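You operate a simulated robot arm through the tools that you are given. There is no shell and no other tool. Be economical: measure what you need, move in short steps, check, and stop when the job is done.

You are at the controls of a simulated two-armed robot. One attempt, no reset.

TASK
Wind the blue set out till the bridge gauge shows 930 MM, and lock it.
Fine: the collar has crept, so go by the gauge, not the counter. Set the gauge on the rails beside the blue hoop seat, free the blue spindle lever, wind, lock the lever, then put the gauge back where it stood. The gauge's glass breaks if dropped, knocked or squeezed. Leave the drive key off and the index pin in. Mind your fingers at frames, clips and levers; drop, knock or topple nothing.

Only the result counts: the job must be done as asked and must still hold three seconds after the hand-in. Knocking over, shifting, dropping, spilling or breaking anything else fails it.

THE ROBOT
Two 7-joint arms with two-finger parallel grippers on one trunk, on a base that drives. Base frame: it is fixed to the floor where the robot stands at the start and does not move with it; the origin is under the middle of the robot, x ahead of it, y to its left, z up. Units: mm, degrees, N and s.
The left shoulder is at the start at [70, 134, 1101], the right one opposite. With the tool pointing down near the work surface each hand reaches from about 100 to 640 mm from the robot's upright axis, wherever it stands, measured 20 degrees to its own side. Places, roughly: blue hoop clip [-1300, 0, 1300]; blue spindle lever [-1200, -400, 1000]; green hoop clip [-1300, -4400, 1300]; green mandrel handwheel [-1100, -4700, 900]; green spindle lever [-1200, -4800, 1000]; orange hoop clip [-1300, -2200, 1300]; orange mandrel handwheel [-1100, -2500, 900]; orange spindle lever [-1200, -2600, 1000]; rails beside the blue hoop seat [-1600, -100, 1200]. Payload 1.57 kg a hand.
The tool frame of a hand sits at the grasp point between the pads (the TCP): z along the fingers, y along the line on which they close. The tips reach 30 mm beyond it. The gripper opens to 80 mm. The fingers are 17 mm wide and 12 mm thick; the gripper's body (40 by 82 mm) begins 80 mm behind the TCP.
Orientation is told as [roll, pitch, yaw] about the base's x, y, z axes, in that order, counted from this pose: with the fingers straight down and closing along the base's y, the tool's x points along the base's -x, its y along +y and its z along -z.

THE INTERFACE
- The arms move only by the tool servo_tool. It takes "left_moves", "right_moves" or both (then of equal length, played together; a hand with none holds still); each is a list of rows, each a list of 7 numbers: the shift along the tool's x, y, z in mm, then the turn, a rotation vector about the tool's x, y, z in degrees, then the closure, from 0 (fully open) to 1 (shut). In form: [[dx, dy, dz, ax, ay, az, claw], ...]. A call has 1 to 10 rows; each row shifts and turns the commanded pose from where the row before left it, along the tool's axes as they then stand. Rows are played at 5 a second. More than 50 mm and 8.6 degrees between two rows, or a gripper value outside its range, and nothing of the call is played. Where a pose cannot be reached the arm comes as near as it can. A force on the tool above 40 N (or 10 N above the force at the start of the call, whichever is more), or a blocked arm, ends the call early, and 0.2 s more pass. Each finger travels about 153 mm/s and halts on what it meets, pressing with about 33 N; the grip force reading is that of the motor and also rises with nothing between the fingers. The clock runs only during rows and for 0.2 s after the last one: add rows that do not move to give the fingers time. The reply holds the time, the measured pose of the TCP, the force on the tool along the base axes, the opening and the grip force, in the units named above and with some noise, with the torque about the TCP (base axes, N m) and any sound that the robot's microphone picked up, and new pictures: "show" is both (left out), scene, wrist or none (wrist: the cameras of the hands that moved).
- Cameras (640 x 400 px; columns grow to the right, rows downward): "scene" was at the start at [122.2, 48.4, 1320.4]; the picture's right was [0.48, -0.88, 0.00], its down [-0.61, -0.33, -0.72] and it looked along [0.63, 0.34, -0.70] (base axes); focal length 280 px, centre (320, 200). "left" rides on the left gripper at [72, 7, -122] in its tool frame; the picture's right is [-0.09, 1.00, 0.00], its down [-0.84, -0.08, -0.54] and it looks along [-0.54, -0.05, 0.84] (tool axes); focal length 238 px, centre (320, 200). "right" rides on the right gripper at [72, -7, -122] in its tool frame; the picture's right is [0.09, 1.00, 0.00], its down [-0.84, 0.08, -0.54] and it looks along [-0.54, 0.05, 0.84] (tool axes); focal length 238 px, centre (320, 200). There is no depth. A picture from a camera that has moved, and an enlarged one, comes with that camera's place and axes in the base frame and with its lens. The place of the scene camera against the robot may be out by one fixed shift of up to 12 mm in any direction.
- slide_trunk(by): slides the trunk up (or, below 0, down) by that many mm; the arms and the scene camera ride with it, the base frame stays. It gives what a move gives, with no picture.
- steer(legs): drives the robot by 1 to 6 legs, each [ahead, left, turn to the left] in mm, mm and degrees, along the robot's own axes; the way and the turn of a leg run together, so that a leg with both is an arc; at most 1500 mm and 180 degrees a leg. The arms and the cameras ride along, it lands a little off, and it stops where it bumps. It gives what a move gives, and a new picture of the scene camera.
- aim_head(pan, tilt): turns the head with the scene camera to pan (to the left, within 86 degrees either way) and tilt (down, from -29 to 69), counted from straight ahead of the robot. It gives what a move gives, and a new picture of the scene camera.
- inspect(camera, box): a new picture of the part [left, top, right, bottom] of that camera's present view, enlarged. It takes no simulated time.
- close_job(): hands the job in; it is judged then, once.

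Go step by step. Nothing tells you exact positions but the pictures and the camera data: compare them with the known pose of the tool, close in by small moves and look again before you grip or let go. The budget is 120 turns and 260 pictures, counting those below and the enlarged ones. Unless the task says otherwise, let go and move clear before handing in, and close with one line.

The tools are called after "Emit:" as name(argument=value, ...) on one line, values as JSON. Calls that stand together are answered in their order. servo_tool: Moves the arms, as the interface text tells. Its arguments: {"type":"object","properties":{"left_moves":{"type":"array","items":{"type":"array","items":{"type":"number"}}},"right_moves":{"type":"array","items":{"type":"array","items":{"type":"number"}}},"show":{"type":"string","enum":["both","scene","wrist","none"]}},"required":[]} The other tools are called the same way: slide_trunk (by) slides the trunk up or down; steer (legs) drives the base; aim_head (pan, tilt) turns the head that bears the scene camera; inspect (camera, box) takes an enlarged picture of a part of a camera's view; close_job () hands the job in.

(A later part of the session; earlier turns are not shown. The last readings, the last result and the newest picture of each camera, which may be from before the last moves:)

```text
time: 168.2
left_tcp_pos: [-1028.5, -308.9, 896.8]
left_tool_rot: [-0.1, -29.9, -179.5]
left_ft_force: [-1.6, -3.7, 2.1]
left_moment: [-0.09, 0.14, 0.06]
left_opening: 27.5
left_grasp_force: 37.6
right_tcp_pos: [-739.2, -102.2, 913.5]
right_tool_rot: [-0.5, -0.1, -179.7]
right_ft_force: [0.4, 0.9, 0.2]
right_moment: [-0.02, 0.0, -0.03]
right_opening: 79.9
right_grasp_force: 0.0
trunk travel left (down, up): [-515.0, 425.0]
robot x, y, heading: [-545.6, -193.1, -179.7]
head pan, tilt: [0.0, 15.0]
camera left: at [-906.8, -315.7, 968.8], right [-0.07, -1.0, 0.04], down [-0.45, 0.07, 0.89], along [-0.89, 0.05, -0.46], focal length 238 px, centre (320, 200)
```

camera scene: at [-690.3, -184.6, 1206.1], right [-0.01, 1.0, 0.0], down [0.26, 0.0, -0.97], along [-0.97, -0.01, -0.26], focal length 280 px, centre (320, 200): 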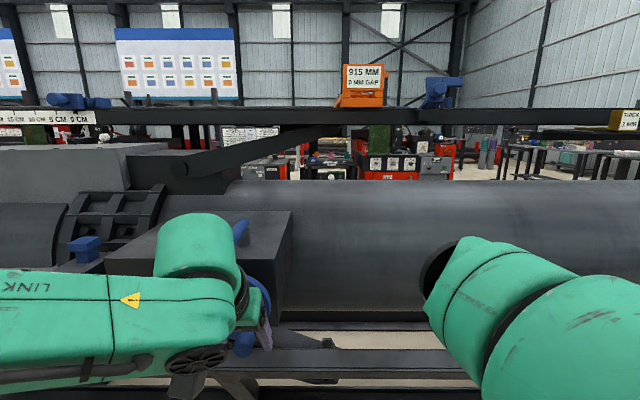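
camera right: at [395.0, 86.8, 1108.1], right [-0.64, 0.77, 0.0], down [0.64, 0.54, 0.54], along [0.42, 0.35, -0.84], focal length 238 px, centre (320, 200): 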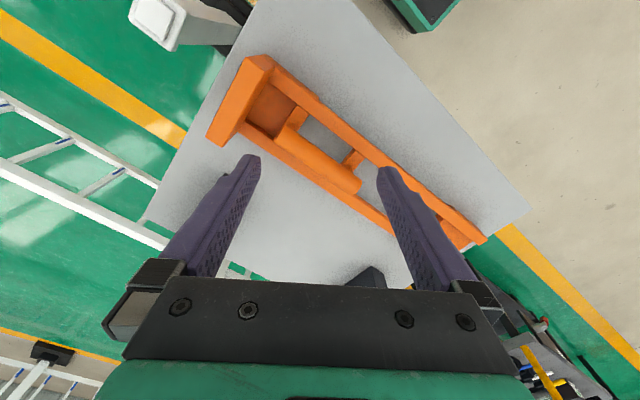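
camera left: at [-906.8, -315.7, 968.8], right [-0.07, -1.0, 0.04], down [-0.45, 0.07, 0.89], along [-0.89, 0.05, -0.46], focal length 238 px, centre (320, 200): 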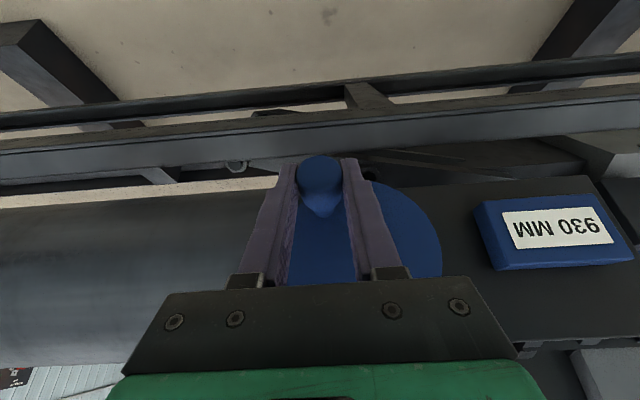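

Gripped at 27.5 mm. I try a small turn clockwise as seen by me and watch the force and gauge.

Emit:
servo_tool(left_moves=[[2.15, 4.4, 3.7, 0, 0, 0, 0.85], [1.95, 5.5, 3.4, 0, 0, 0, 0.85], [0, 0, 0, 0, 0, 0, 0.85]], show="none")

Emit:
inspect(camera="scene", box=[320, 50, 400, 115])

Emit:
inspect(camera="left", box=[240, 120, 640, 300])

```text
time: 169.1
left_tcp_pos: [-1029.7, -315.3, 889.3]
left_tool_rot: [-0.1, -30.2, -179.7]
left_ft_force: [-5.5, 6.4, 12.0]
left_moment: [-0.26, 0.91, -0.11]
left_opening: 27.1
left_grasp_force: 37.7
right_tcp_pos: [-738.6, -100.3, 913.3]
right_tool_rot: [-0.4, -0.2, -179.7]
right_ft_force: [0.1, -0.4, -0.6]
right_moment: [0.03, -0.02, -0.02]
right_opening: 80.1
right_grasp_force: 0.0
trunk travel left (down, up): [-515.0, 425.0]
robot x, y, heading: [-544.5, -192.6, -179.9]
head pan, tilt: [0.0, 15.0]
```

```text
6.15 times, centred on (360, 82) of scene
camera zoom: at [-689.6, -182.2, 1206.3], right [0.0, 1.0, 0.0], down [0.26, 0.0, -0.97], along [-0.97, 0.0, -0.26], focal length 1725 px, centre (74, 923)
```

zoom: 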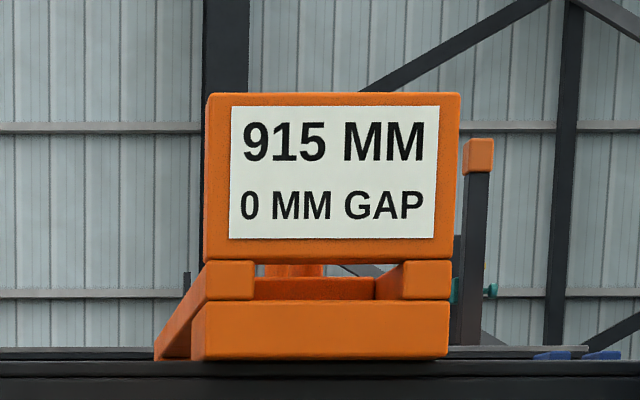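

```text
1.60 times, centred on (440, 210) of left
camera zoom: at [-906.4, -323.2, 961.5], right [-0.08, -1.0, 0.05], down [-0.45, 0.08, 0.89], along [-0.89, 0.05, -0.46], focal length 381 px, centre (128, 184)
```

zoom: 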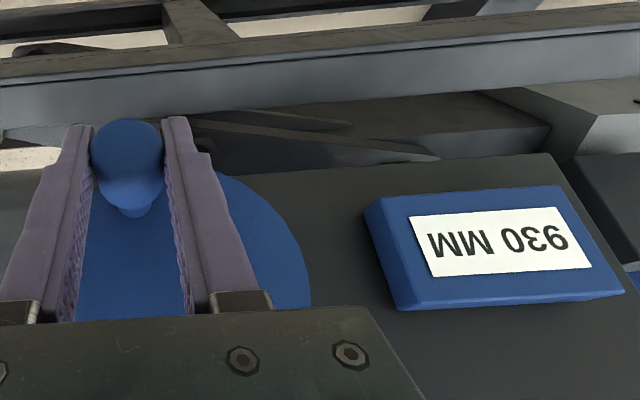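

Emit:
servo_tool(left_moves=[[1.4, 6.1, 2.4, 0, 0, 0, 0.85], [0.85, 6.4, 1.5, 0, 0, 0, 0.85], [0.3, 6.7, 0.5, 0, 0, 0, 0.85], [-0.3, 6.7, -0.5, 0, 0, 0, 0.85], [0, 0, 0, 0, 0, 0, 0.85]], show="wrist")

Emit:
inspect(camera="scene", box=[320, 50, 400, 115])

```text
time: 170.2
left_tcp_pos: [-1029.8, -343.2, 884.2]
left_tool_rot: [-0.1, -29.9, -179.7]
left_ft_force: [7.0, 7.3, -4.5]
left_moment: [-0.33, -0.18, -0.09]
left_opening: 27.1
left_grasp_force: 37.2
right_tcp_pos: [-738.2, -101.1, 914.1]
right_tool_rot: [-0.3, -0.2, -179.6]
right_ft_force: [-0.5, 0.4, 1.0]
right_moment: [-0.01, -0.01, 0.02]
right_opening: 80.0
right_grasp_force: 0.0
trunk travel left (down, up): [-515.0, 425.0]
robot x, y, heading: [-546.7, -193.8, -179.9]
head pan, tilt: [0.0, 15.0]
camera left: at [-906.2, -350.7, 956.0], right [-0.07, -1.0, 0.05], down [-0.46, 0.07, 0.89], along [-0.89, 0.04, -0.46], focal length 238 px, centre (320, 200)
```

left: 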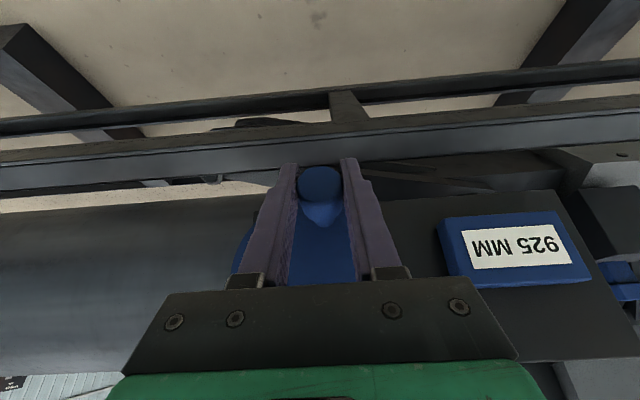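

```text
6.15 times, centred on (360, 82) of scene
camera zoom: at [-689.2, -182.9, 1206.3], right [-0.01, 1.0, 0.0], down [0.26, 0.0, -0.97], along [-0.97, -0.01, -0.26], focal length 1725 px, centre (74, 923)
```

zoom: 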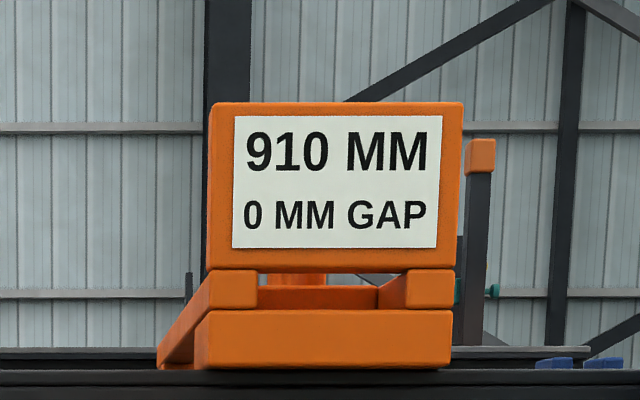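

Clockwise takes it down (910), so "out" is counter-clockwise. I now wind counter-clockwise along the circle.

Emit:
servo_tool(left_moves=[[0.2, -6.6, 0.35, 0, 0, 0, 0.9], [-0.4, -6.6, -0.7, 0, 0, 0, 0.9], [-1, -6.3, -1.7, 0, 0, 0, 0.9], [-1.5, -5.9, -2.6, 0, 0, 0, 0.9], [-2, -5.3, -3.5, 0, 0, 0, 0.9], [-2.4, -4.5, -4.2, 0, 0, 0, 0.9], [-2.8, -3.7, -4.85, 0, 0, 0, 0.9], [-3.05, -2.5, -5.3, 0, 0, 0, 0.9], [0, 0, 0, 0, 0, 0, 0.9]], show="wrist")

Emit:
inspect(camera="scene", box=[320, 50, 400, 115])

```text
time: 172.2
left_tcp_pos: [-1029.4, -300.6, 908.2]
left_tool_rot: [-0.1, -29.7, -179.8]
left_ft_force: [7.5, 4.7, -18.4]
left_moment: [0.32, 0.03, -0.29]
left_opening: 27.5
left_grasp_force: 38.3
right_tcp_pos: [-740.5, -101.3, 912.1]
right_tool_rot: [-0.4, -0.1, -179.8]
right_ft_force: [-0.3, 0.2, -0.1]
right_moment: [0.0, -0.01, -0.02]
right_opening: 80.1
right_grasp_force: 0.1
trunk travel left (down, up): [-515.0, 425.0]
robot x, y, heading: [-550.7, -190.7, -179.8]
head pan, tilt: [0.0, 15.0]
camera left: at [-907.3, -308.4, 981.1], right [-0.08, -1.0, 0.04], down [-0.46, 0.07, 0.89], along [-0.89, 0.05, -0.46], focal length 238 px, centre (320, 200)
```

left: 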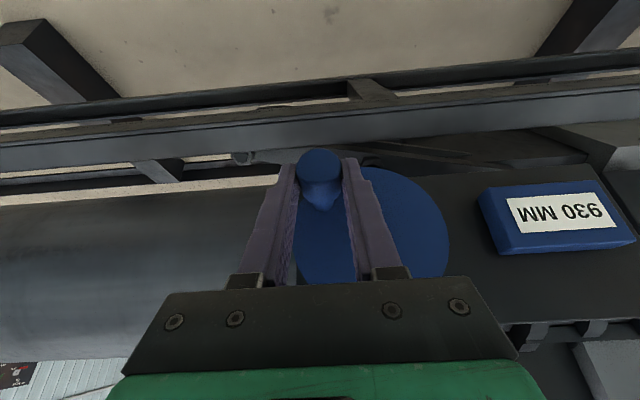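

```text
6.15 times, centred on (360, 82) of scene
camera zoom: at [-691.0, -183.7, 1206.0], right [0.0, 1.0, 0.0], down [0.26, 0.0, -0.97], along [-0.97, 0.0, -0.26], focal length 1725 px, centre (74, 923)
```

zoom: 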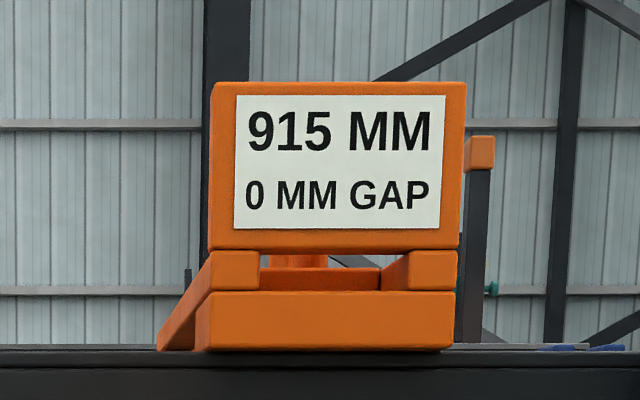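

Emit:
servo_tool(left_moves=[[-3.2, -1.5, -5.5, 0, 0, 0, 0.9], [-3.3, -0.4, -5.7, 0, 0, 0, 0.9], [-3.3, 0.8, -5.7, 0, 0, 0, 0.9], [-3.15, 2, -5.45, 0, 0, 0, 0.9], [-2.95, 3, -5.1, 0, 0, 0, 0.9], [-2.65, 4, -4.6, 0, 0, 0, 0.9], [-2.25, 4.8, -3.9, 0, 0, 0, 0.9], [0, 0, 0, 0, 0, 0, 0.9]], show="wrist")

Emit:
inspect(camera="scene", box=[320, 50, 400, 115])

```text
time: 173.4
left_tcp_pos: [-1030.6, -293.1, 938.0]
left_tool_rot: [-0.9, -30.1, 179.7]
left_ft_force: [1.6, 24.1, -3.5]
left_moment: [0.7, 0.58, -0.51]
left_opening: 27.6
left_grasp_force: 38.1
right_tcp_pos: [-739.7, -98.9, 914.1]
right_tool_rot: [-0.3, -0.1, -179.9]
right_ft_force: [0.1, -0.5, 0.2]
right_moment: [0.04, -0.01, 0.02]
right_opening: 80.0
right_grasp_force: 0.0
trunk travel left (down, up): [-515.0, 425.0]
robot x, y, heading: [-544.4, -194.7, -180.0]
head pan, tilt: [0.0, 15.0]
stopped in row 5 (left hand): the force on the tool passed its limit at 43 N (the readings are from after the stop); the commanded pose is now the measured one
camera left: at [-907.4, -303.1, 1010.2], right [-0.09, -1.0, 0.03], down [-0.45, 0.07, 0.89], along [-0.89, 0.07, -0.45], focal length 238 px, centre (320, 200)
```

left: 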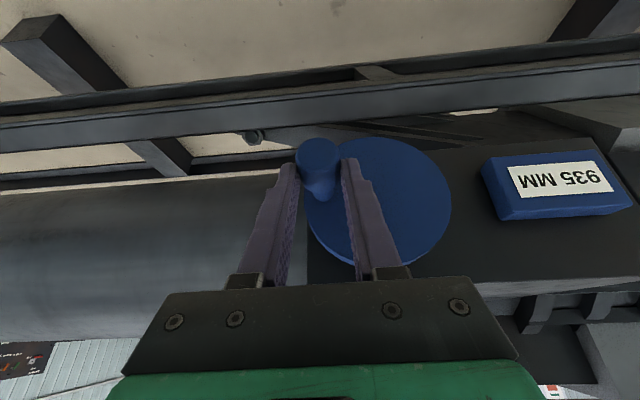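

```text
6.15 times, centred on (360, 82) of scene
camera zoom: at [-690.9, -180.5, 1206.5], right [0.0, 1.0, 0.0], down [0.26, 0.0, -0.97], along [-0.97, 0.0, -0.26], focal length 1725 px, centre (74, 923)
```

zoom: 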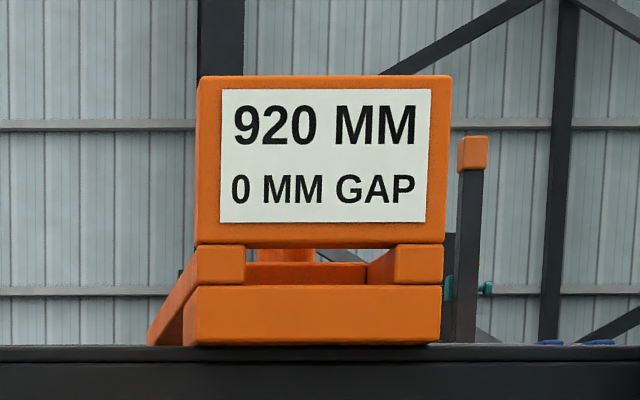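

920 now. The knob slid a little in my grip since the circle is wider (centre ≈(-336, 924), r≈42). I open, recentre on the knob and regrip.

Emit:
servo_tool(left_moves=[[0, 0, 0, 0, 0, 0, 0.5], [0, 0, 0, 0, 0, 0, 0.5], [4, 0.5, 7, 0, 0, 0, 0.5], [0, 0, 0, 0, 0, 0, 0.5]], show="wrist")

```text
time: 174.4
left_tcp_pos: [-1031.0, -300.9, 928.9]
left_tool_rot: [-0.7, -30.1, -179.9]
left_ft_force: [-0.1, 1.9, -1.4]
left_moment: [0.0, -0.01, -0.02]
left_opening: 42.2
left_grasp_force: 1.0
right_tcp_pos: [-740.0, -100.2, 913.7]
right_tool_rot: [-0.5, -0.1, -179.8]
right_ft_force: [0.7, 0.3, -0.3]
right_moment: [-0.02, -0.02, -0.03]
right_opening: 80.0
right_grasp_force: 0.2
trunk travel left (down, up): [-515.0, 425.0]
robot x, y, heading: [-550.2, -190.6, -179.8]
head pan, tilt: [0.0, 15.0]
camera left: at [-907.5, -308.8, 1001.6], right [-0.08, -1.0, 0.04], down [-0.45, 0.07, 0.89], along [-0.89, 0.06, -0.46], focal length 238 px, centre (320, 200)
```

left: 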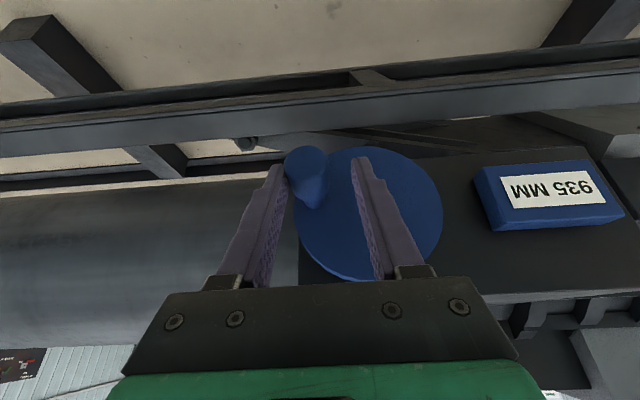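

Emit:
servo_tool(left_moves=[[0, -7, 0, 0, 0, 0, 0.5], [0, 0, 0, 0, 0, 0, 0.75], [0, 0, 0, 0, 0, 0, 1], [0, 0, 0, 0, 0, 0, 1], [-2.9, 0.6, -5, 0, 0, 0, 1], [-2.85, 1.5, -4.9, 0, 0, 0, 1], [-2.7, 2.2, -4.7, 0, 0, 0, 1], [-2.55, 2.9, -4.4, 0, 0, 0, 1], [-2.3, 3.6, -4, 0, 0, 0, 1], [0, 0, 0, 0, 0, 0, 1]], show="wrist")

Emit:
inspect(camera="scene", box=[320, 50, 400, 115])

```text
time: 176.6
left_tcp_pos: [-1030.6, -295.6, 961.7]
left_tool_rot: [-0.5, -30.7, 179.8]
left_ft_force: [-1.2, 27.5, 10.5]
left_moment: [0.71, -0.66, -0.54]
left_opening: 27.7
left_grasp_force: 37.9
right_tcp_pos: [-736.5, -95.0, 912.7]
right_tool_rot: [-0.1, -0.3, -179.9]
right_ft_force: [-0.7, 0.1, -0.3]
right_moment: [0.02, 0.0, -0.01]
right_opening: 79.7
right_grasp_force: 0.0
trunk travel left (down, up): [-515.0, 425.0]
robot x, y, heading: [-546.6, -195.9, -179.7]
head pan, tilt: [0.0, 15.0]
camera left: at [-906.8, -305.1, 1031.6], right [-0.09, -1.0, 0.04], down [-0.44, 0.07, 0.89], along [-0.89, 0.06, -0.45], focal length 238 px, centre (320, 200)
```

left: 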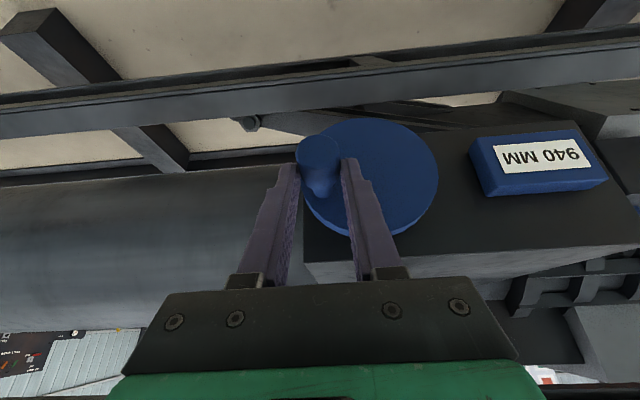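

```text
6.15 times, centred on (360, 82) of scene
camera zoom: at [-689.0, -176.0, 1206.7], right [0.0, 1.0, -0.01], down [0.26, -0.01, -0.97], along [-0.97, 0.0, -0.26], focal length 1725 px, centre (74, 923)
```

zoom: 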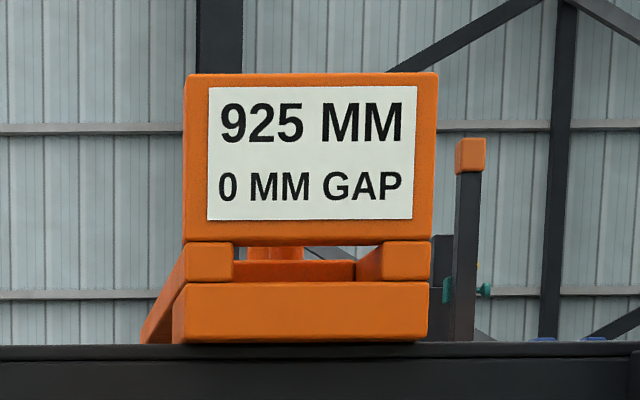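

925 now, with the knob slipping toward the fingertips. Regrip lower.

Emit:
servo_tool(left_moves=[[0, 0, 0, 0, 0, 0, 0.5], [0, 0, 0, 0, 0, 0, 0.4], [8, -3, 13.9, 0, 0, 0, 0.4], [0, 0, 0, 0, 0, 0, 0.4]], show="wrist")

```text
time: 177.6
left_tcp_pos: [-1030.9, -300.4, 940.3]
left_tool_rot: [-0.8, -30.1, -179.8]
left_ft_force: [-0.3, 0.4, -0.4]
left_moment: [-0.01, -0.01, 0.0]
left_opening: 48.1
left_grasp_force: 0.0
right_tcp_pos: [-739.2, -101.4, 914.5]
right_tool_rot: [-0.5, -0.1, -179.8]
right_ft_force: [-0.3, -0.7, 0.1]
right_moment: [-0.04, -0.02, -0.04]
right_opening: 80.2
right_grasp_force: 0.0
trunk travel left (down, up): [-515.0, 425.0]
robot x, y, heading: [-549.9, -192.1, -179.8]
head pan, tilt: [0.0, 15.0]
camera left: at [-907.9, -310.3, 1011.8], right [-0.08, -1.0, 0.04], down [-0.45, 0.07, 0.89], along [-0.89, 0.06, -0.46], focal length 238 px, centre (320, 200)
```

left: 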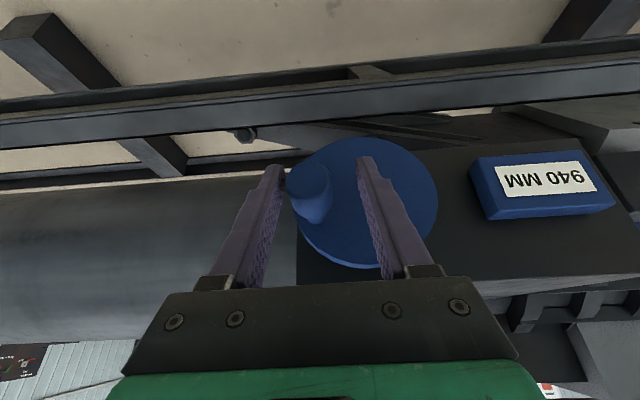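

Emit:
servo_tool(left_moves=[[0, -3, 0, 0, 0, 0, 0.4], [0, 0, 0, 0, 0, 0, 0.75], [0, 0, 0, 0, 0, 0, 1], [0, 0, 0, 0, 0, 0, 1], [-2.6, 2.4, -4.5, 0, 0, 0, 1], [-2.4, 3.2, -4.15, 0, 0, 0, 1], [-2.15, 3.7, -3.7, 0, 0, 0, 1], [-1.85, 4.3, -3.2, 0, 0, 0, 1], [0, 0, 0, 0, 0, 0, 1]], show="wrist")

Emit:
inspect(camera="scene", box=[320, 50, 400, 115])

```text
time: 179.6
left_tcp_pos: [-1031.9, -305.3, 958.2]
left_tool_rot: [-0.5, -30.2, 179.8]
left_ft_force: [-1.3, 21.4, 5.0]
left_moment: [0.54, -0.18, -0.47]
left_opening: 27.2
left_grasp_force: 38.2
right_tcp_pos: [-739.2, -97.5, 914.4]
right_tool_rot: [-0.2, -0.2, -179.8]
right_ft_force: [0.1, 0.9, 0.2]
right_moment: [0.0, -0.03, 0.0]
right_opening: 80.2
right_grasp_force: 0.0
trunk travel left (down, up): [-515.0, 425.0]
robot x, y, heading: [-544.9, -193.4, -179.8]
head pan, tilt: [0.0, 15.0]
camera left: at [-908.1, -315.0, 1031.2], right [-0.09, -1.0, 0.04], down [-0.45, 0.07, 0.89], along [-0.89, 0.06, -0.45], focal length 238 px, centre (320, 200)
```

left: 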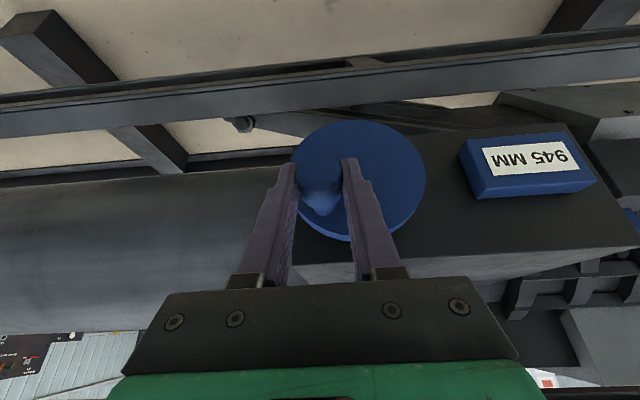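

```text
6.15 times, centred on (360, 82) of scene
camera zoom: at [-690.2, -177.8, 1206.3], right [0.0, 1.0, -0.01], down [0.26, 0.0, -0.97], along [-0.97, 0.0, -0.26], focal length 1725 px, centre (74, 923)
```

zoom: 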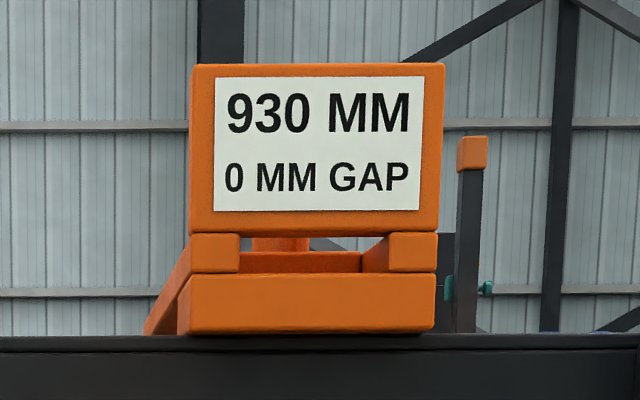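

930 shows. To sit in the middle of that reading rather than at its edge, I find where it flips to 935, in small steps.

Emit:
servo_tool(left_moves=[[-1.6, 4.8, -2.8, 0, 0, 0, 1], [-1.2, 5.2, -2.1, 0, 0, 0, 1], [0, 0, 0, 0, 0, 0, 1]], show="wrist")

```text
time: 180.4
left_tcp_pos: [-1030.9, -315.7, 966.4]
left_tool_rot: [-0.6, -30.5, 180.0]
left_ft_force: [-7.3, 20.1, 16.8]
left_moment: [0.46, 0.23, -0.38]
left_opening: 27.3
left_grasp_force: 38.2
right_tcp_pos: [-738.6, -98.2, 913.1]
right_tool_rot: [-0.2, -0.1, -179.8]
right_ft_force: [0.4, 1.2, 0.4]
right_moment: [-0.05, 0.0, 0.03]
right_opening: 80.2
right_grasp_force: 0.1
trunk travel left (down, up): [-515.0, 425.0]
robot x, y, heading: [-548.8, -192.1, -179.9]
head pan, tilt: [0.0, 15.0]
camera left: at [-907.3, -325.3, 1037.6], right [-0.09, -1.0, 0.04], down [-0.44, 0.07, 0.89], along [-0.89, 0.06, -0.45], focal length 238 px, centre (320, 200)
```

left: 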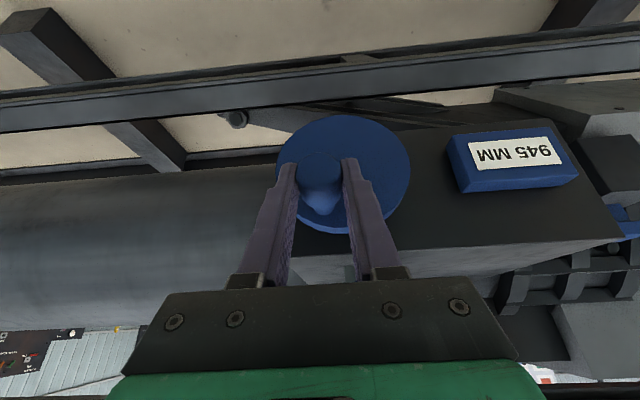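

Emit:
servo_tool(left_moves=[[-0.85, 5.5, -1.5, 0, 0, 0, 1], [0, 0, 0, 0, 0, 0, 1]], show="wrist")

```text
time: 181.0
left_tcp_pos: [-1029.7, -321.1, 967.4]
left_tool_rot: [-0.6, -30.4, 179.9]
left_ft_force: [-7.4, 16.0, 15.1]
left_moment: [0.28, -0.01, -0.34]
left_opening: 27.0
left_grasp_force: 37.6
right_tcp_pos: [-738.2, -98.3, 913.7]
right_tool_rot: [-0.2, -0.2, -179.8]
right_ft_force: [1.4, 0.2, -0.1]
right_moment: [-0.01, 0.01, 0.03]
right_opening: 79.9
right_grasp_force: 0.2
trunk travel left (down, up): [-515.0, 425.0]
robot x, y, heading: [-547.5, -194.4, -179.8]
head pan, tilt: [0.0, 15.0]
camera left: at [-907.2, -331.0, 1038.2], right [-0.09, -1.0, 0.04], down [-0.45, 0.07, 0.89], along [-0.89, 0.06, -0.45], focal length 238 px, centre (320, 200)
```

left: 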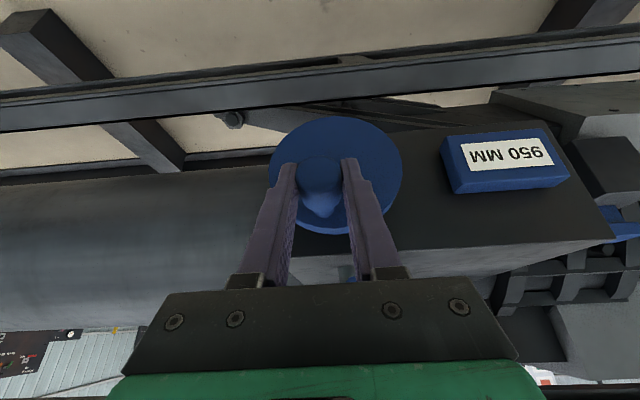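

It flips to 935 around knob angle 70°. I wind back to the middle of the 930 span.

Emit:
servo_tool(left_moves=[[0.5, -5.6, 0.9, 0, 0, 0, 1], [1, -5.3, 1.7, 0, 0, 0, 1], [1, -4, 1.7, 0, 0, 0, 1], [0, 0, 0, 0, 0, 0, 1]], show="wrist")

```text
time: 182.0
left_tcp_pos: [-1030.3, -313.3, 958.9]
left_tool_rot: [-0.8, -29.7, -179.8]
left_ft_force: [-0.7, -2.9, 1.8]
left_moment: [-0.14, -0.03, 0.23]
left_opening: 27.1
left_grasp_force: 37.6
right_tcp_pos: [-738.5, -100.8, 913.3]
right_tool_rot: [-0.6, -0.1, -179.8]
right_ft_force: [0.1, 1.0, -0.4]
right_moment: [0.04, -0.02, 0.0]
right_opening: 80.2
right_grasp_force: 0.1
trunk travel left (down, up): [-515.0, 425.0]
robot x, y, heading: [-548.2, -197.2, -179.8]
head pan, tilt: [0.0, 15.0]
camera left: at [-907.2, -321.6, 1030.7], right [-0.08, -1.0, 0.04], down [-0.46, 0.07, 0.89], along [-0.89, 0.06, -0.46], focal length 238 px, centre (320, 200)
```

left: 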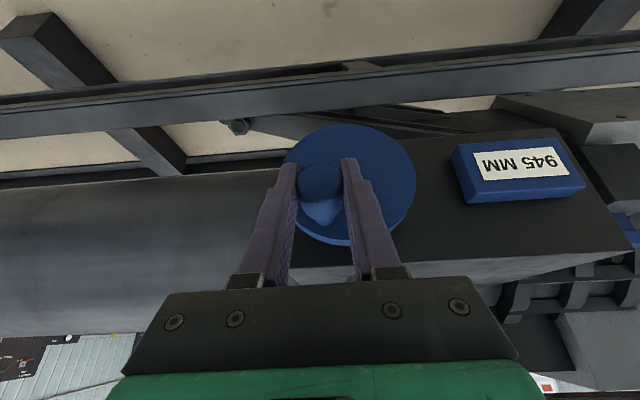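

Emit:
servo_tool(left_moves=[[1.2, -4.5, 2.1, 0, 0, 0, 1], [0.5, -1.5, 0.8, 0, 0, 0, 1], [0, 0, 0, 0, 0, 0, 1]], show="wrist")

Emit:
inspect(camera="scene", box=[320, 50, 400, 115])

```text
time: 182.8
left_tcp_pos: [-1029.7, -308.7, 955.6]
left_tool_rot: [-0.8, -30.0, -179.8]
left_ft_force: [0.8, -11.1, 0.4]
left_moment: [-0.38, 0.29, 0.24]
left_opening: 27.3
left_grasp_force: 37.5
right_tcp_pos: [-738.2, -104.0, 913.8]
right_tool_rot: [-0.5, 0.0, -179.7]
right_ft_force: [0.3, 0.5, -0.2]
right_moment: [0.01, -0.02, 0.02]
right_opening: 80.0
right_grasp_force: 0.0
trunk travel left (down, up): [-515.0, 425.0]
robot x, y, heading: [-549.1, -190.6, -179.8]
head pan, tilt: [0.0, 15.0]
camera left: at [-906.9, -317.8, 1027.9], right [-0.08, -1.0, 0.03], down [-0.45, 0.07, 0.89], along [-0.89, 0.06, -0.46], focal length 238 px, centre (320, 200)
```

left: 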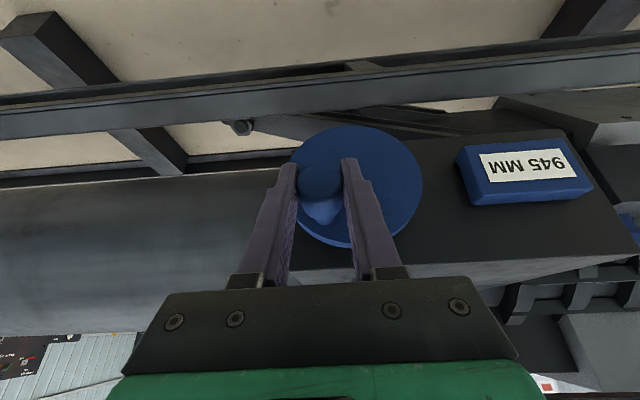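

```text
6.15 times, centred on (360, 82) of scene
camera zoom: at [-689.9, -186.8, 1206.1], right [0.0, 1.0, 0.0], down [0.26, 0.0, -0.97], along [-0.97, 0.0, -0.26], focal length 1725 px, centre (74, 923)
```

zoom: 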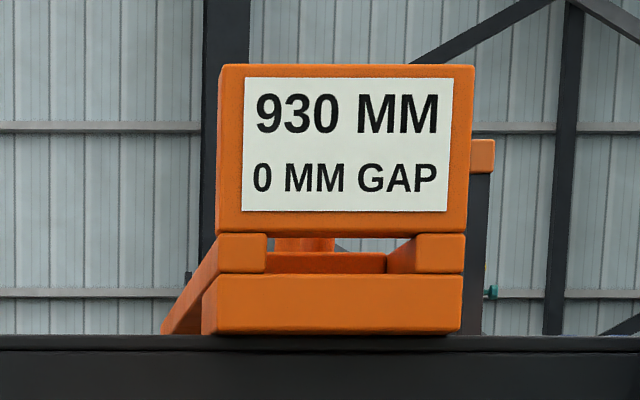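

930, mid-span. I relax and open the fingers, then back straight out.

Emit:
servo_tool(left_moves=[[0, 2, 0, 0, 0, 0, 0.9], [0, 0, 0, 0, 0, 0, 0.5], [0, 0, 0, 0, 0, 0, 0.3], [17, 0, -10, 0, 0, 0, 0.3], [26, 0, -15, 0, 0, 0, 0.3], [35, 0, -20, 0, 0, 0, 0.3], [0, 0, 0, 0, 0, 0, 0.3]])

Emit:
inspect(camera="scene", box=[320, 50, 400, 115])

```text
time: 184.4
left_tcp_pos: [-941.7, -309.0, 956.9]
left_tool_rot: [-0.7, -30.0, -179.9]
left_ft_force: [-1.0, -0.3, -0.1]
left_moment: [0.04, -0.03, -0.01]
left_opening: 56.2
left_grasp_force: 0.1
right_tcp_pos: [-739.7, -102.7, 913.1]
right_tool_rot: [-0.5, -0.1, -179.7]
right_ft_force: [-0.3, 0.1, 0.1]
right_moment: [0.01, 0.0, 0.02]
right_opening: 79.8
right_grasp_force: 0.1
trunk travel left (down, up): [-515.0, 425.0]
robot x, y, heading: [-546.2, -195.4, -179.7]
head pan, tilt: [0.0, 15.0]
camera scene: at [-691.3, -183.6, 1206.0], right [0.0, 1.0, 0.0], down [0.26, 0.0, -0.97], along [-0.97, 0.0, -0.26], focal length 280 px, centre (320, 200)
camera left: at [-818.8, -318.4, 1028.0], right [-0.08, -1.0, 0.04], down [-0.45, 0.07, 0.89], along [-0.89, 0.06, -0.46], focal length 238 px, centre (320, 200)
```

scene: 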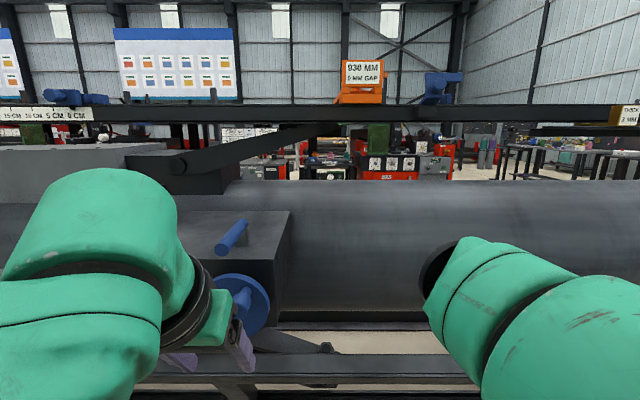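
left: 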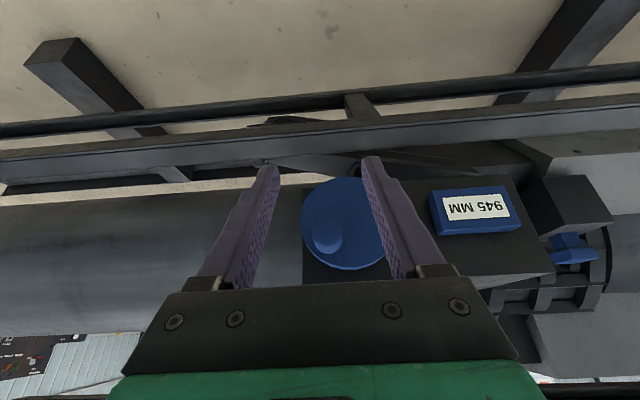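

```text
6.15 times, centred on (360, 82) of scene
camera zoom: at [-691.3, -183.6, 1206.0], right [0.0, 1.0, 0.0], down [0.26, 0.0, -0.97], along [-0.97, 0.0, -0.26], focal length 1725 px, centre (74, 923)
```

zoom: 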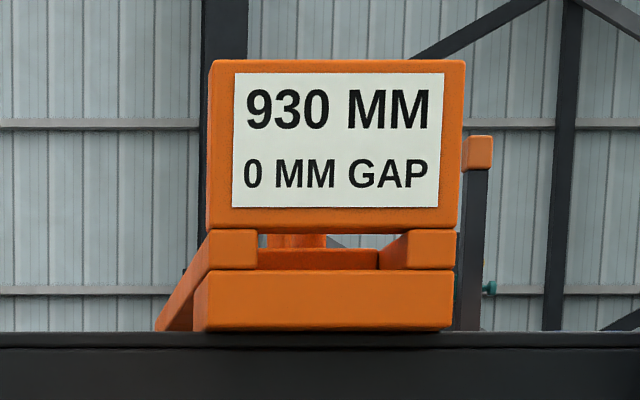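

Gauge 930 holds. Next the lever: raise the trunk, bring the hand upright again and return over the gearbox.

Emit:
slide_trunk(by=200)

Emit:
servo_tool(left_moves=[[0, 0, 0, 0, 8, 0, 1], [0, 0, 0, 0, 8, 0, 1], [0, 0, 0, 0, 8, 0, 1], [0, 0, 0, 0, 6, 0, 1], [0, 0, 0, 0.7, 0, 0, 1], [0, 0, 0, 0, 0, 0, 1]], show="none")

Emit:
steer(legs=[[140, 0, 0]])

Emit:
inspect(camera="left", box=[0, 0, 640, 400])

```text
time: 186.5
left_tcp_pos: [-941.8, -309.9, 1156.3]
left_tool_rot: [-0.7, -30.1, -179.9]
left_ft_force: [0.0, 0.0, -0.7]
left_moment: [0.02, 0.01, 0.02]
left_opening: 55.8
left_grasp_force: 0.1
right_tcp_pos: [-738.5, -100.3, 1114.0]
right_tool_rot: [-0.5, -0.2, -179.7]
right_ft_force: [0.9, 0.3, -0.7]
right_moment: [-0.02, -0.02, -0.01]
right_opening: 80.0
right_grasp_force: 0.2
trunk travel left (down, up): [-715.0, 225.0]
robot x, y, heading: [-544.9, -195.3, -179.8]
head pan, tilt: [0.0, 15.0]
```

```text
time: 187.9
left_tcp_pos: [-941.4, -310.6, 1156.6]
left_tool_rot: [-1.3, -0.1, 179.7]
left_ft_force: [-1.2, 0.4, 0.0]
left_moment: [-0.01, -0.03, 0.0]
left_opening: 0.0
left_grasp_force: 21.4
right_tcp_pos: [-738.3, -100.8, 1113.9]
right_tool_rot: [-0.5, -0.1, -179.8]
right_ft_force: [-0.2, 0.1, -0.4]
right_moment: [0.04, 0.03, 0.03]
right_opening: 79.7
right_grasp_force: 0.2
trunk travel left (down, up): [-715.0, 225.0]
robot x, y, heading: [-543.5, -188.2, -179.7]
head pan, tilt: [0.0, 15.0]
```

```text
time: 189.3
left_tcp_pos: [-1078.5, -310.2, 1157.2]
left_tool_rot: [-1.3, -0.3, 179.8]
left_ft_force: [-1.0, -0.2, 0.0]
left_moment: [0.02, 0.02, 0.01]
left_opening: 0.0
left_grasp_force: 21.2
right_tcp_pos: [-877.2, -101.7, 1113.4]
right_tool_rot: [-0.5, -0.3, -179.7]
right_ft_force: [-0.4, 0.9, -0.3]
right_moment: [-0.01, -0.02, 0.0]
right_opening: 80.0
right_grasp_force: 0.0
trunk travel left (down, up): [-715.0, 225.0]
robot x, y, heading: [-686.9, -191.0, -179.8]
head pan, tilt: [0.0, 15.0]
camera scene: at [-828.1, -184.4, 1406.5], right [0.0, 1.0, 0.0], down [0.26, 0.0, -0.97], along [-0.97, 0.0, -0.26], focal length 280 px, centre (320, 200)
```

scene: 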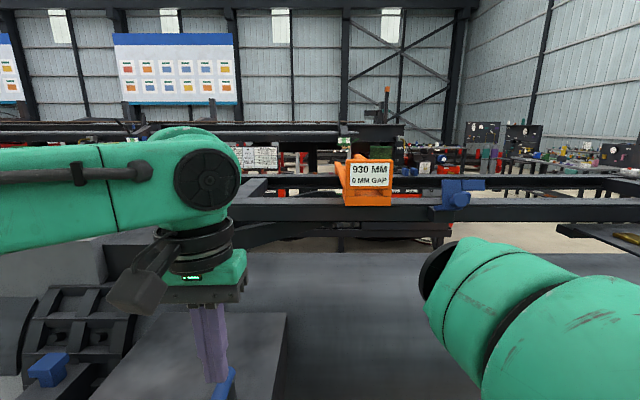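

```text
1.00 times, centred on (320, 200) of left (not enlarged: the box is as wide or as high as the picture)
camera zoom: at [-1007.5, -321.3, 1281.6], right [-0.1, -1.0, -0.02], down [-0.83, 0.07, 0.55], along [-0.54, 0.07, -0.84], focal length 238 px, centre (320, 200)
```

zoom: 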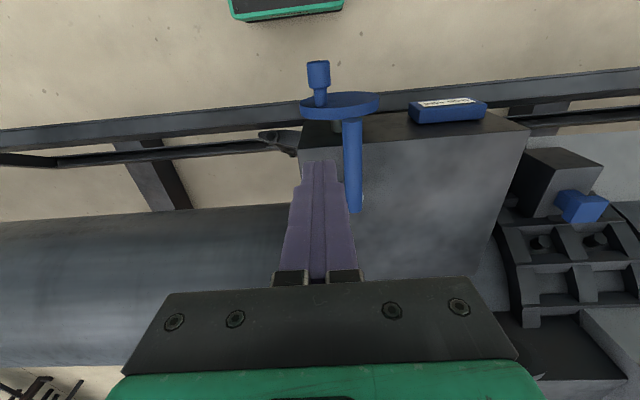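

The peg is on the right of the lever as wanted. I lower beside it.

Emit:
servo_tool(left_moves=[[-8, 0, 38, 0, 0, 0, 1], [-8, 0, 38, 0, 0, 0, 1], [0, 0, 38, 0, 0, 0, 1], [0, 0, 0, 0, 0, 0, 1]], show="wrist")

```text
time: 190.3
left_tcp_pos: [-1097.8, -308.2, 1041.8]
left_tool_rot: [-1.3, -0.3, 179.7]
left_ft_force: [0.3, 0.0, 0.1]
left_moment: [-0.01, -0.02, 0.05]
left_opening: 0.0
left_grasp_force: 21.3
right_tcp_pos: [-878.1, -102.4, 1113.8]
right_tool_rot: [-0.5, -0.3, -179.8]
right_ft_force: [0.0, -0.1, -0.2]
right_moment: [0.03, 0.03, 0.03]
right_opening: 80.0
right_grasp_force: 0.0
trunk travel left (down, up): [-715.0, 225.0]
robot x, y, heading: [-690.8, -193.6, -180.1]
head pan, tilt: [0.0, 15.0]
camera left: at [-1026.0, -318.8, 1166.9], right [-0.1, -1.0, -0.02], down [-0.83, 0.07, 0.55], along [-0.54, 0.07, -0.84], focal length 238 px, centre (320, 200)
```

left: 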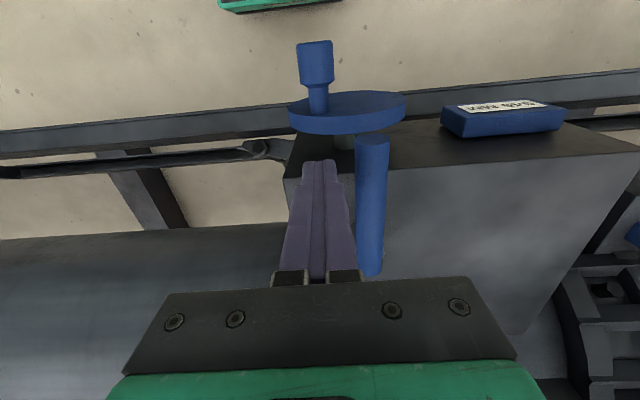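

Clear of the wheel and right beside the lever. I sweep it back along its arc.

Emit:
servo_tool(left_moves=[[1, 15, 0, 0, 0, 0, 1], [1, 15, 0, 0, 0, 0, 1], [-0.5, 11, 0, 0, 0, 0, 1], [-1.5, 11, 0, 0, 0, 0, 1], [-3, 10, 0, 0, 0, 0, 1], [-4.5, 10, 0, 0, 0, 0, 1], [-6.5, 9, 0, 0, 0, 0, 1], [-7.5, 8, 0, 0, 0, 0, 1], [0, 0, 0, 0, 0, 0, 1]], show="wrist")

```text
time: 192.3
left_tcp_pos: [-1120.8, -397.3, 1039.2]
left_tool_rot: [-1.4, -0.1, 179.7]
left_ft_force: [0.5, 0.0, -0.5]
left_moment: [0.0, 0.0, 0.0]
left_opening: 0.0
left_grasp_force: 21.3
right_tcp_pos: [-880.1, -102.5, 1113.5]
right_tool_rot: [-0.4, -0.1, -179.7]
right_ft_force: [0.2, -0.5, 0.2]
right_moment: [-0.02, 0.03, 0.03]
right_opening: 80.1
right_grasp_force: 0.2
trunk travel left (down, up): [-715.0, 225.0]
robot x, y, heading: [-681.9, -193.3, -179.7]
head pan, tilt: [0.0, 15.0]
camera left: at [-1048.3, -407.6, 1163.8], right [-0.1, -1.0, -0.02], down [-0.84, 0.07, 0.55], along [-0.54, 0.07, -0.84], focal length 238 px, centre (320, 200)
```

left: 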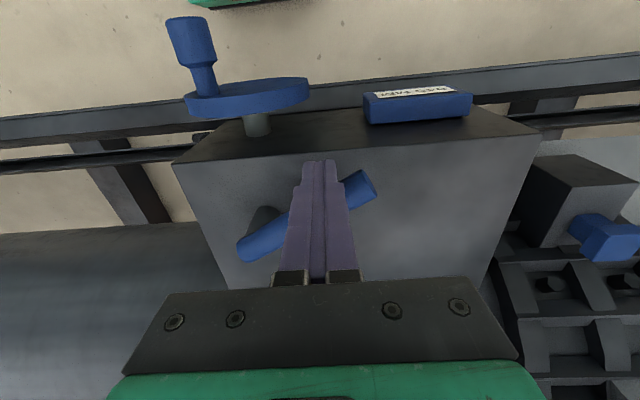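

Emit:
servo_tool(left_moves=[[-9, 6.5, 0, 0, 0, 0, 1], [-9, 5.5, 0, 0, 0, 0, 1], [-9, 3.5, 0, 0, 0, 0, 1], [-8, 2, 0, 0, 0, 0, 1], [0, 0, 0, 0, 0, 0, 1]], show="wrist")

```text
time: 193.5
left_tcp_pos: [-1153.9, -414.7, 1039.8]
left_tool_rot: [-1.3, -0.1, 179.8]
left_ft_force: [-0.7, 0.6, 0.9]
left_moment: [0.02, -0.01, -0.02]
left_opening: 0.0
left_grasp_force: 21.2
right_tcp_pos: [-878.9, -100.9, 1112.5]
right_tool_rot: [-0.6, -0.1, -179.7]
right_ft_force: [0.4, 0.2, 0.6]
right_moment: [-0.01, 0.01, -0.03]
right_opening: 79.7
right_grasp_force: 0.1
trunk travel left (down, up): [-715.0, 225.0]
robot x, y, heading: [-685.1, -194.6, -179.7]
head pan, tilt: [0.0, 15.0]
camera left: at [-1082.7, -425.5, 1163.7], right [-0.1, -1.0, -0.02], down [-0.83, 0.07, 0.55], along [-0.54, 0.07, -0.84], focal length 238 px, centre (320, 200)
```

left: 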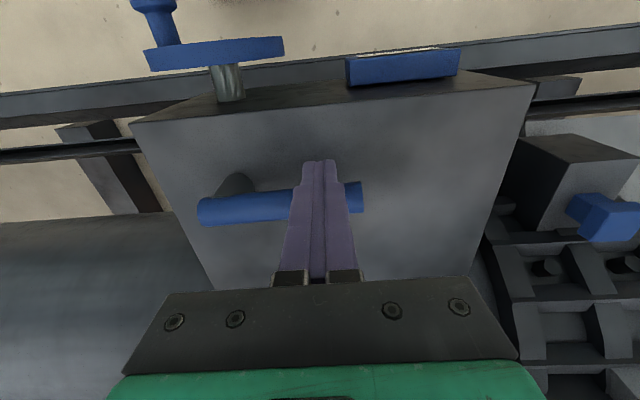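

Emit:
servo_tool(left_moves=[[-6, 0, 0, 0, 0, 0, 1], [-5, 0, 0, 0, 0, 0, 1], [-4, 0, 0, 0, 0, 0, 1], [0, 0, 0, 0, 0, 0, 1]], show="wrist")

```text
time: 194.6
left_tcp_pos: [-1157.9, -415.4, 1041.0]
left_tool_rot: [-1.1, 0.8, 179.8]
left_ft_force: [21.2, -1.5, 6.0]
left_moment: [-0.27, -0.43, 0.01]
left_opening: 0.0
left_grasp_force: 21.3
right_tcp_pos: [-872.7, -101.6, 1115.7]
right_tool_rot: [-0.3, -0.4, -179.6]
right_ft_force: [-0.1, 0.0, 0.2]
right_moment: [-0.02, -0.01, 0.0]
right_opening: 80.0
right_grasp_force: 0.1
trunk travel left (down, up): [-715.0, 225.0]
robot x, y, heading: [-686.6, -189.9, -179.7]
head pan, tilt: [0.0, 15.0]
stopped in row 4 (left hand): the force on the tool passed its limit at 40 N (the readings are from after the stop); the commanded pose is now the measured one
camera left: at [-1088.6, -425.2, 1165.6], right [-0.1, -1.0, -0.02], down [-0.84, 0.07, 0.53], along [-0.53, 0.07, -0.85], focal length 238 px, centre (320, 200)
```

left: 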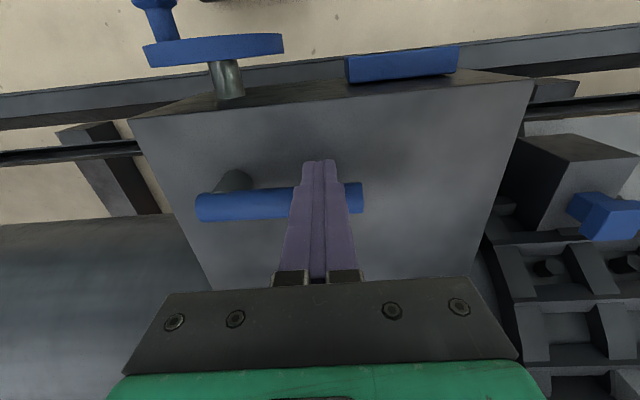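

The lever is hard against its stop: locked. I back off, rise and check the gauge and lever.

Emit:
servo_tool(left_moves=[[10, 0, 0, 0, 0, 0, 1], [12, 0, 0, 0, 0, 0, 1], [0, 0, -40, 0, 0, 0, 1], [0, 0, -40, 0, 0, 0, 0.3], [10, 0, -40, 0, 0, 0, 0.3], [30, 0, -30, 0, 0, 0, 0.3], [40, 0, 0, 0, 0, 0, 0.3], [0, 0, 0, 0, 0, 0, 0.3]])

Emit:
inspect(camera="scene", box=[320, 140, 420, 220])

```text
time: 196.4
left_tcp_pos: [-1068.8, -418.5, 1187.4]
left_tool_rot: [-1.2, 0.7, 179.9]
left_ft_force: [-0.2, -0.7, 0.2]
left_moment: [-0.02, 0.0, 0.03]
left_opening: 55.9
left_grasp_force: 0.0
right_tcp_pos: [-880.2, -101.2, 1113.9]
right_tool_rot: [-0.4, 0.0, -179.7]
right_ft_force: [-0.1, 0.4, -0.2]
right_moment: [-0.01, 0.02, 0.0]
right_opening: 79.9
right_grasp_force: 0.0
trunk travel left (down, up): [-715.0, 225.0]
robot x, y, heading: [-681.1, -192.1, -179.6]
head pan, tilt: [0.0, 15.0]
camera scene: at [-831.0, -184.1, 1406.0], right [0.0, 1.0, 0.0], down [0.26, 0.0, -0.97], along [-0.97, 0.0, -0.26], focal length 280 px, centre (320, 200)
camera left: at [-999.1, -430.3, 1312.7], right [-0.1, -1.0, -0.02], down [-0.84, 0.07, 0.53], along [-0.53, 0.07, -0.85], focal length 238 px, centre (320, 200)
```

scene: 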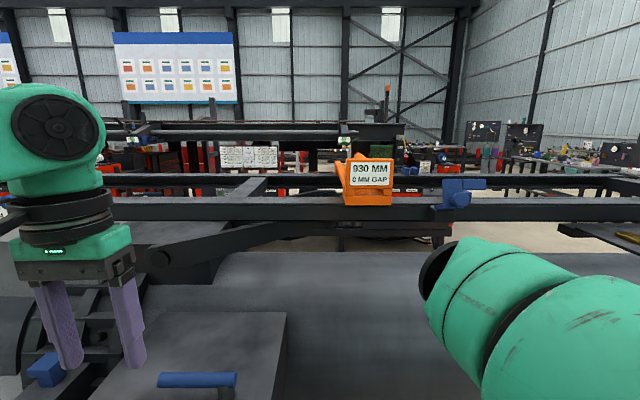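
left: 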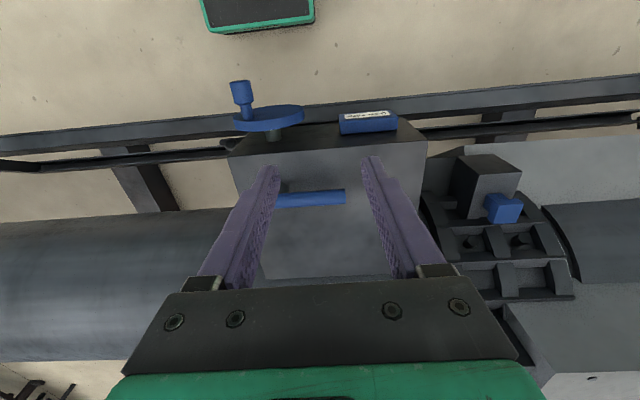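

```text
5.00 times, centred on (370, 180) of scene
camera zoom: at [-831.0, -184.1, 1406.0], right [0.0, 1.0, 0.0], down [0.26, 0.0, -0.97], along [-0.97, 0.0, -0.26], focal length 1401 px, centre (70, 300)
```

zoom: 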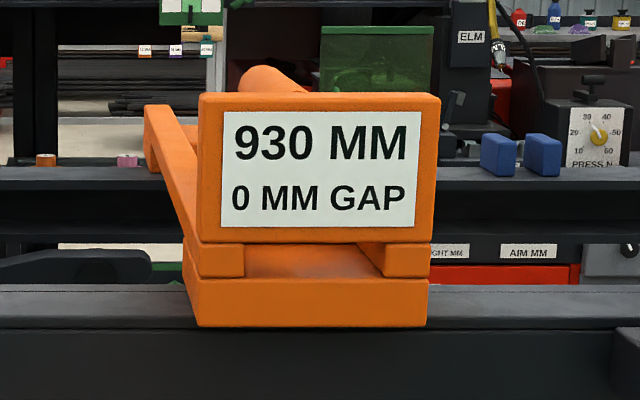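

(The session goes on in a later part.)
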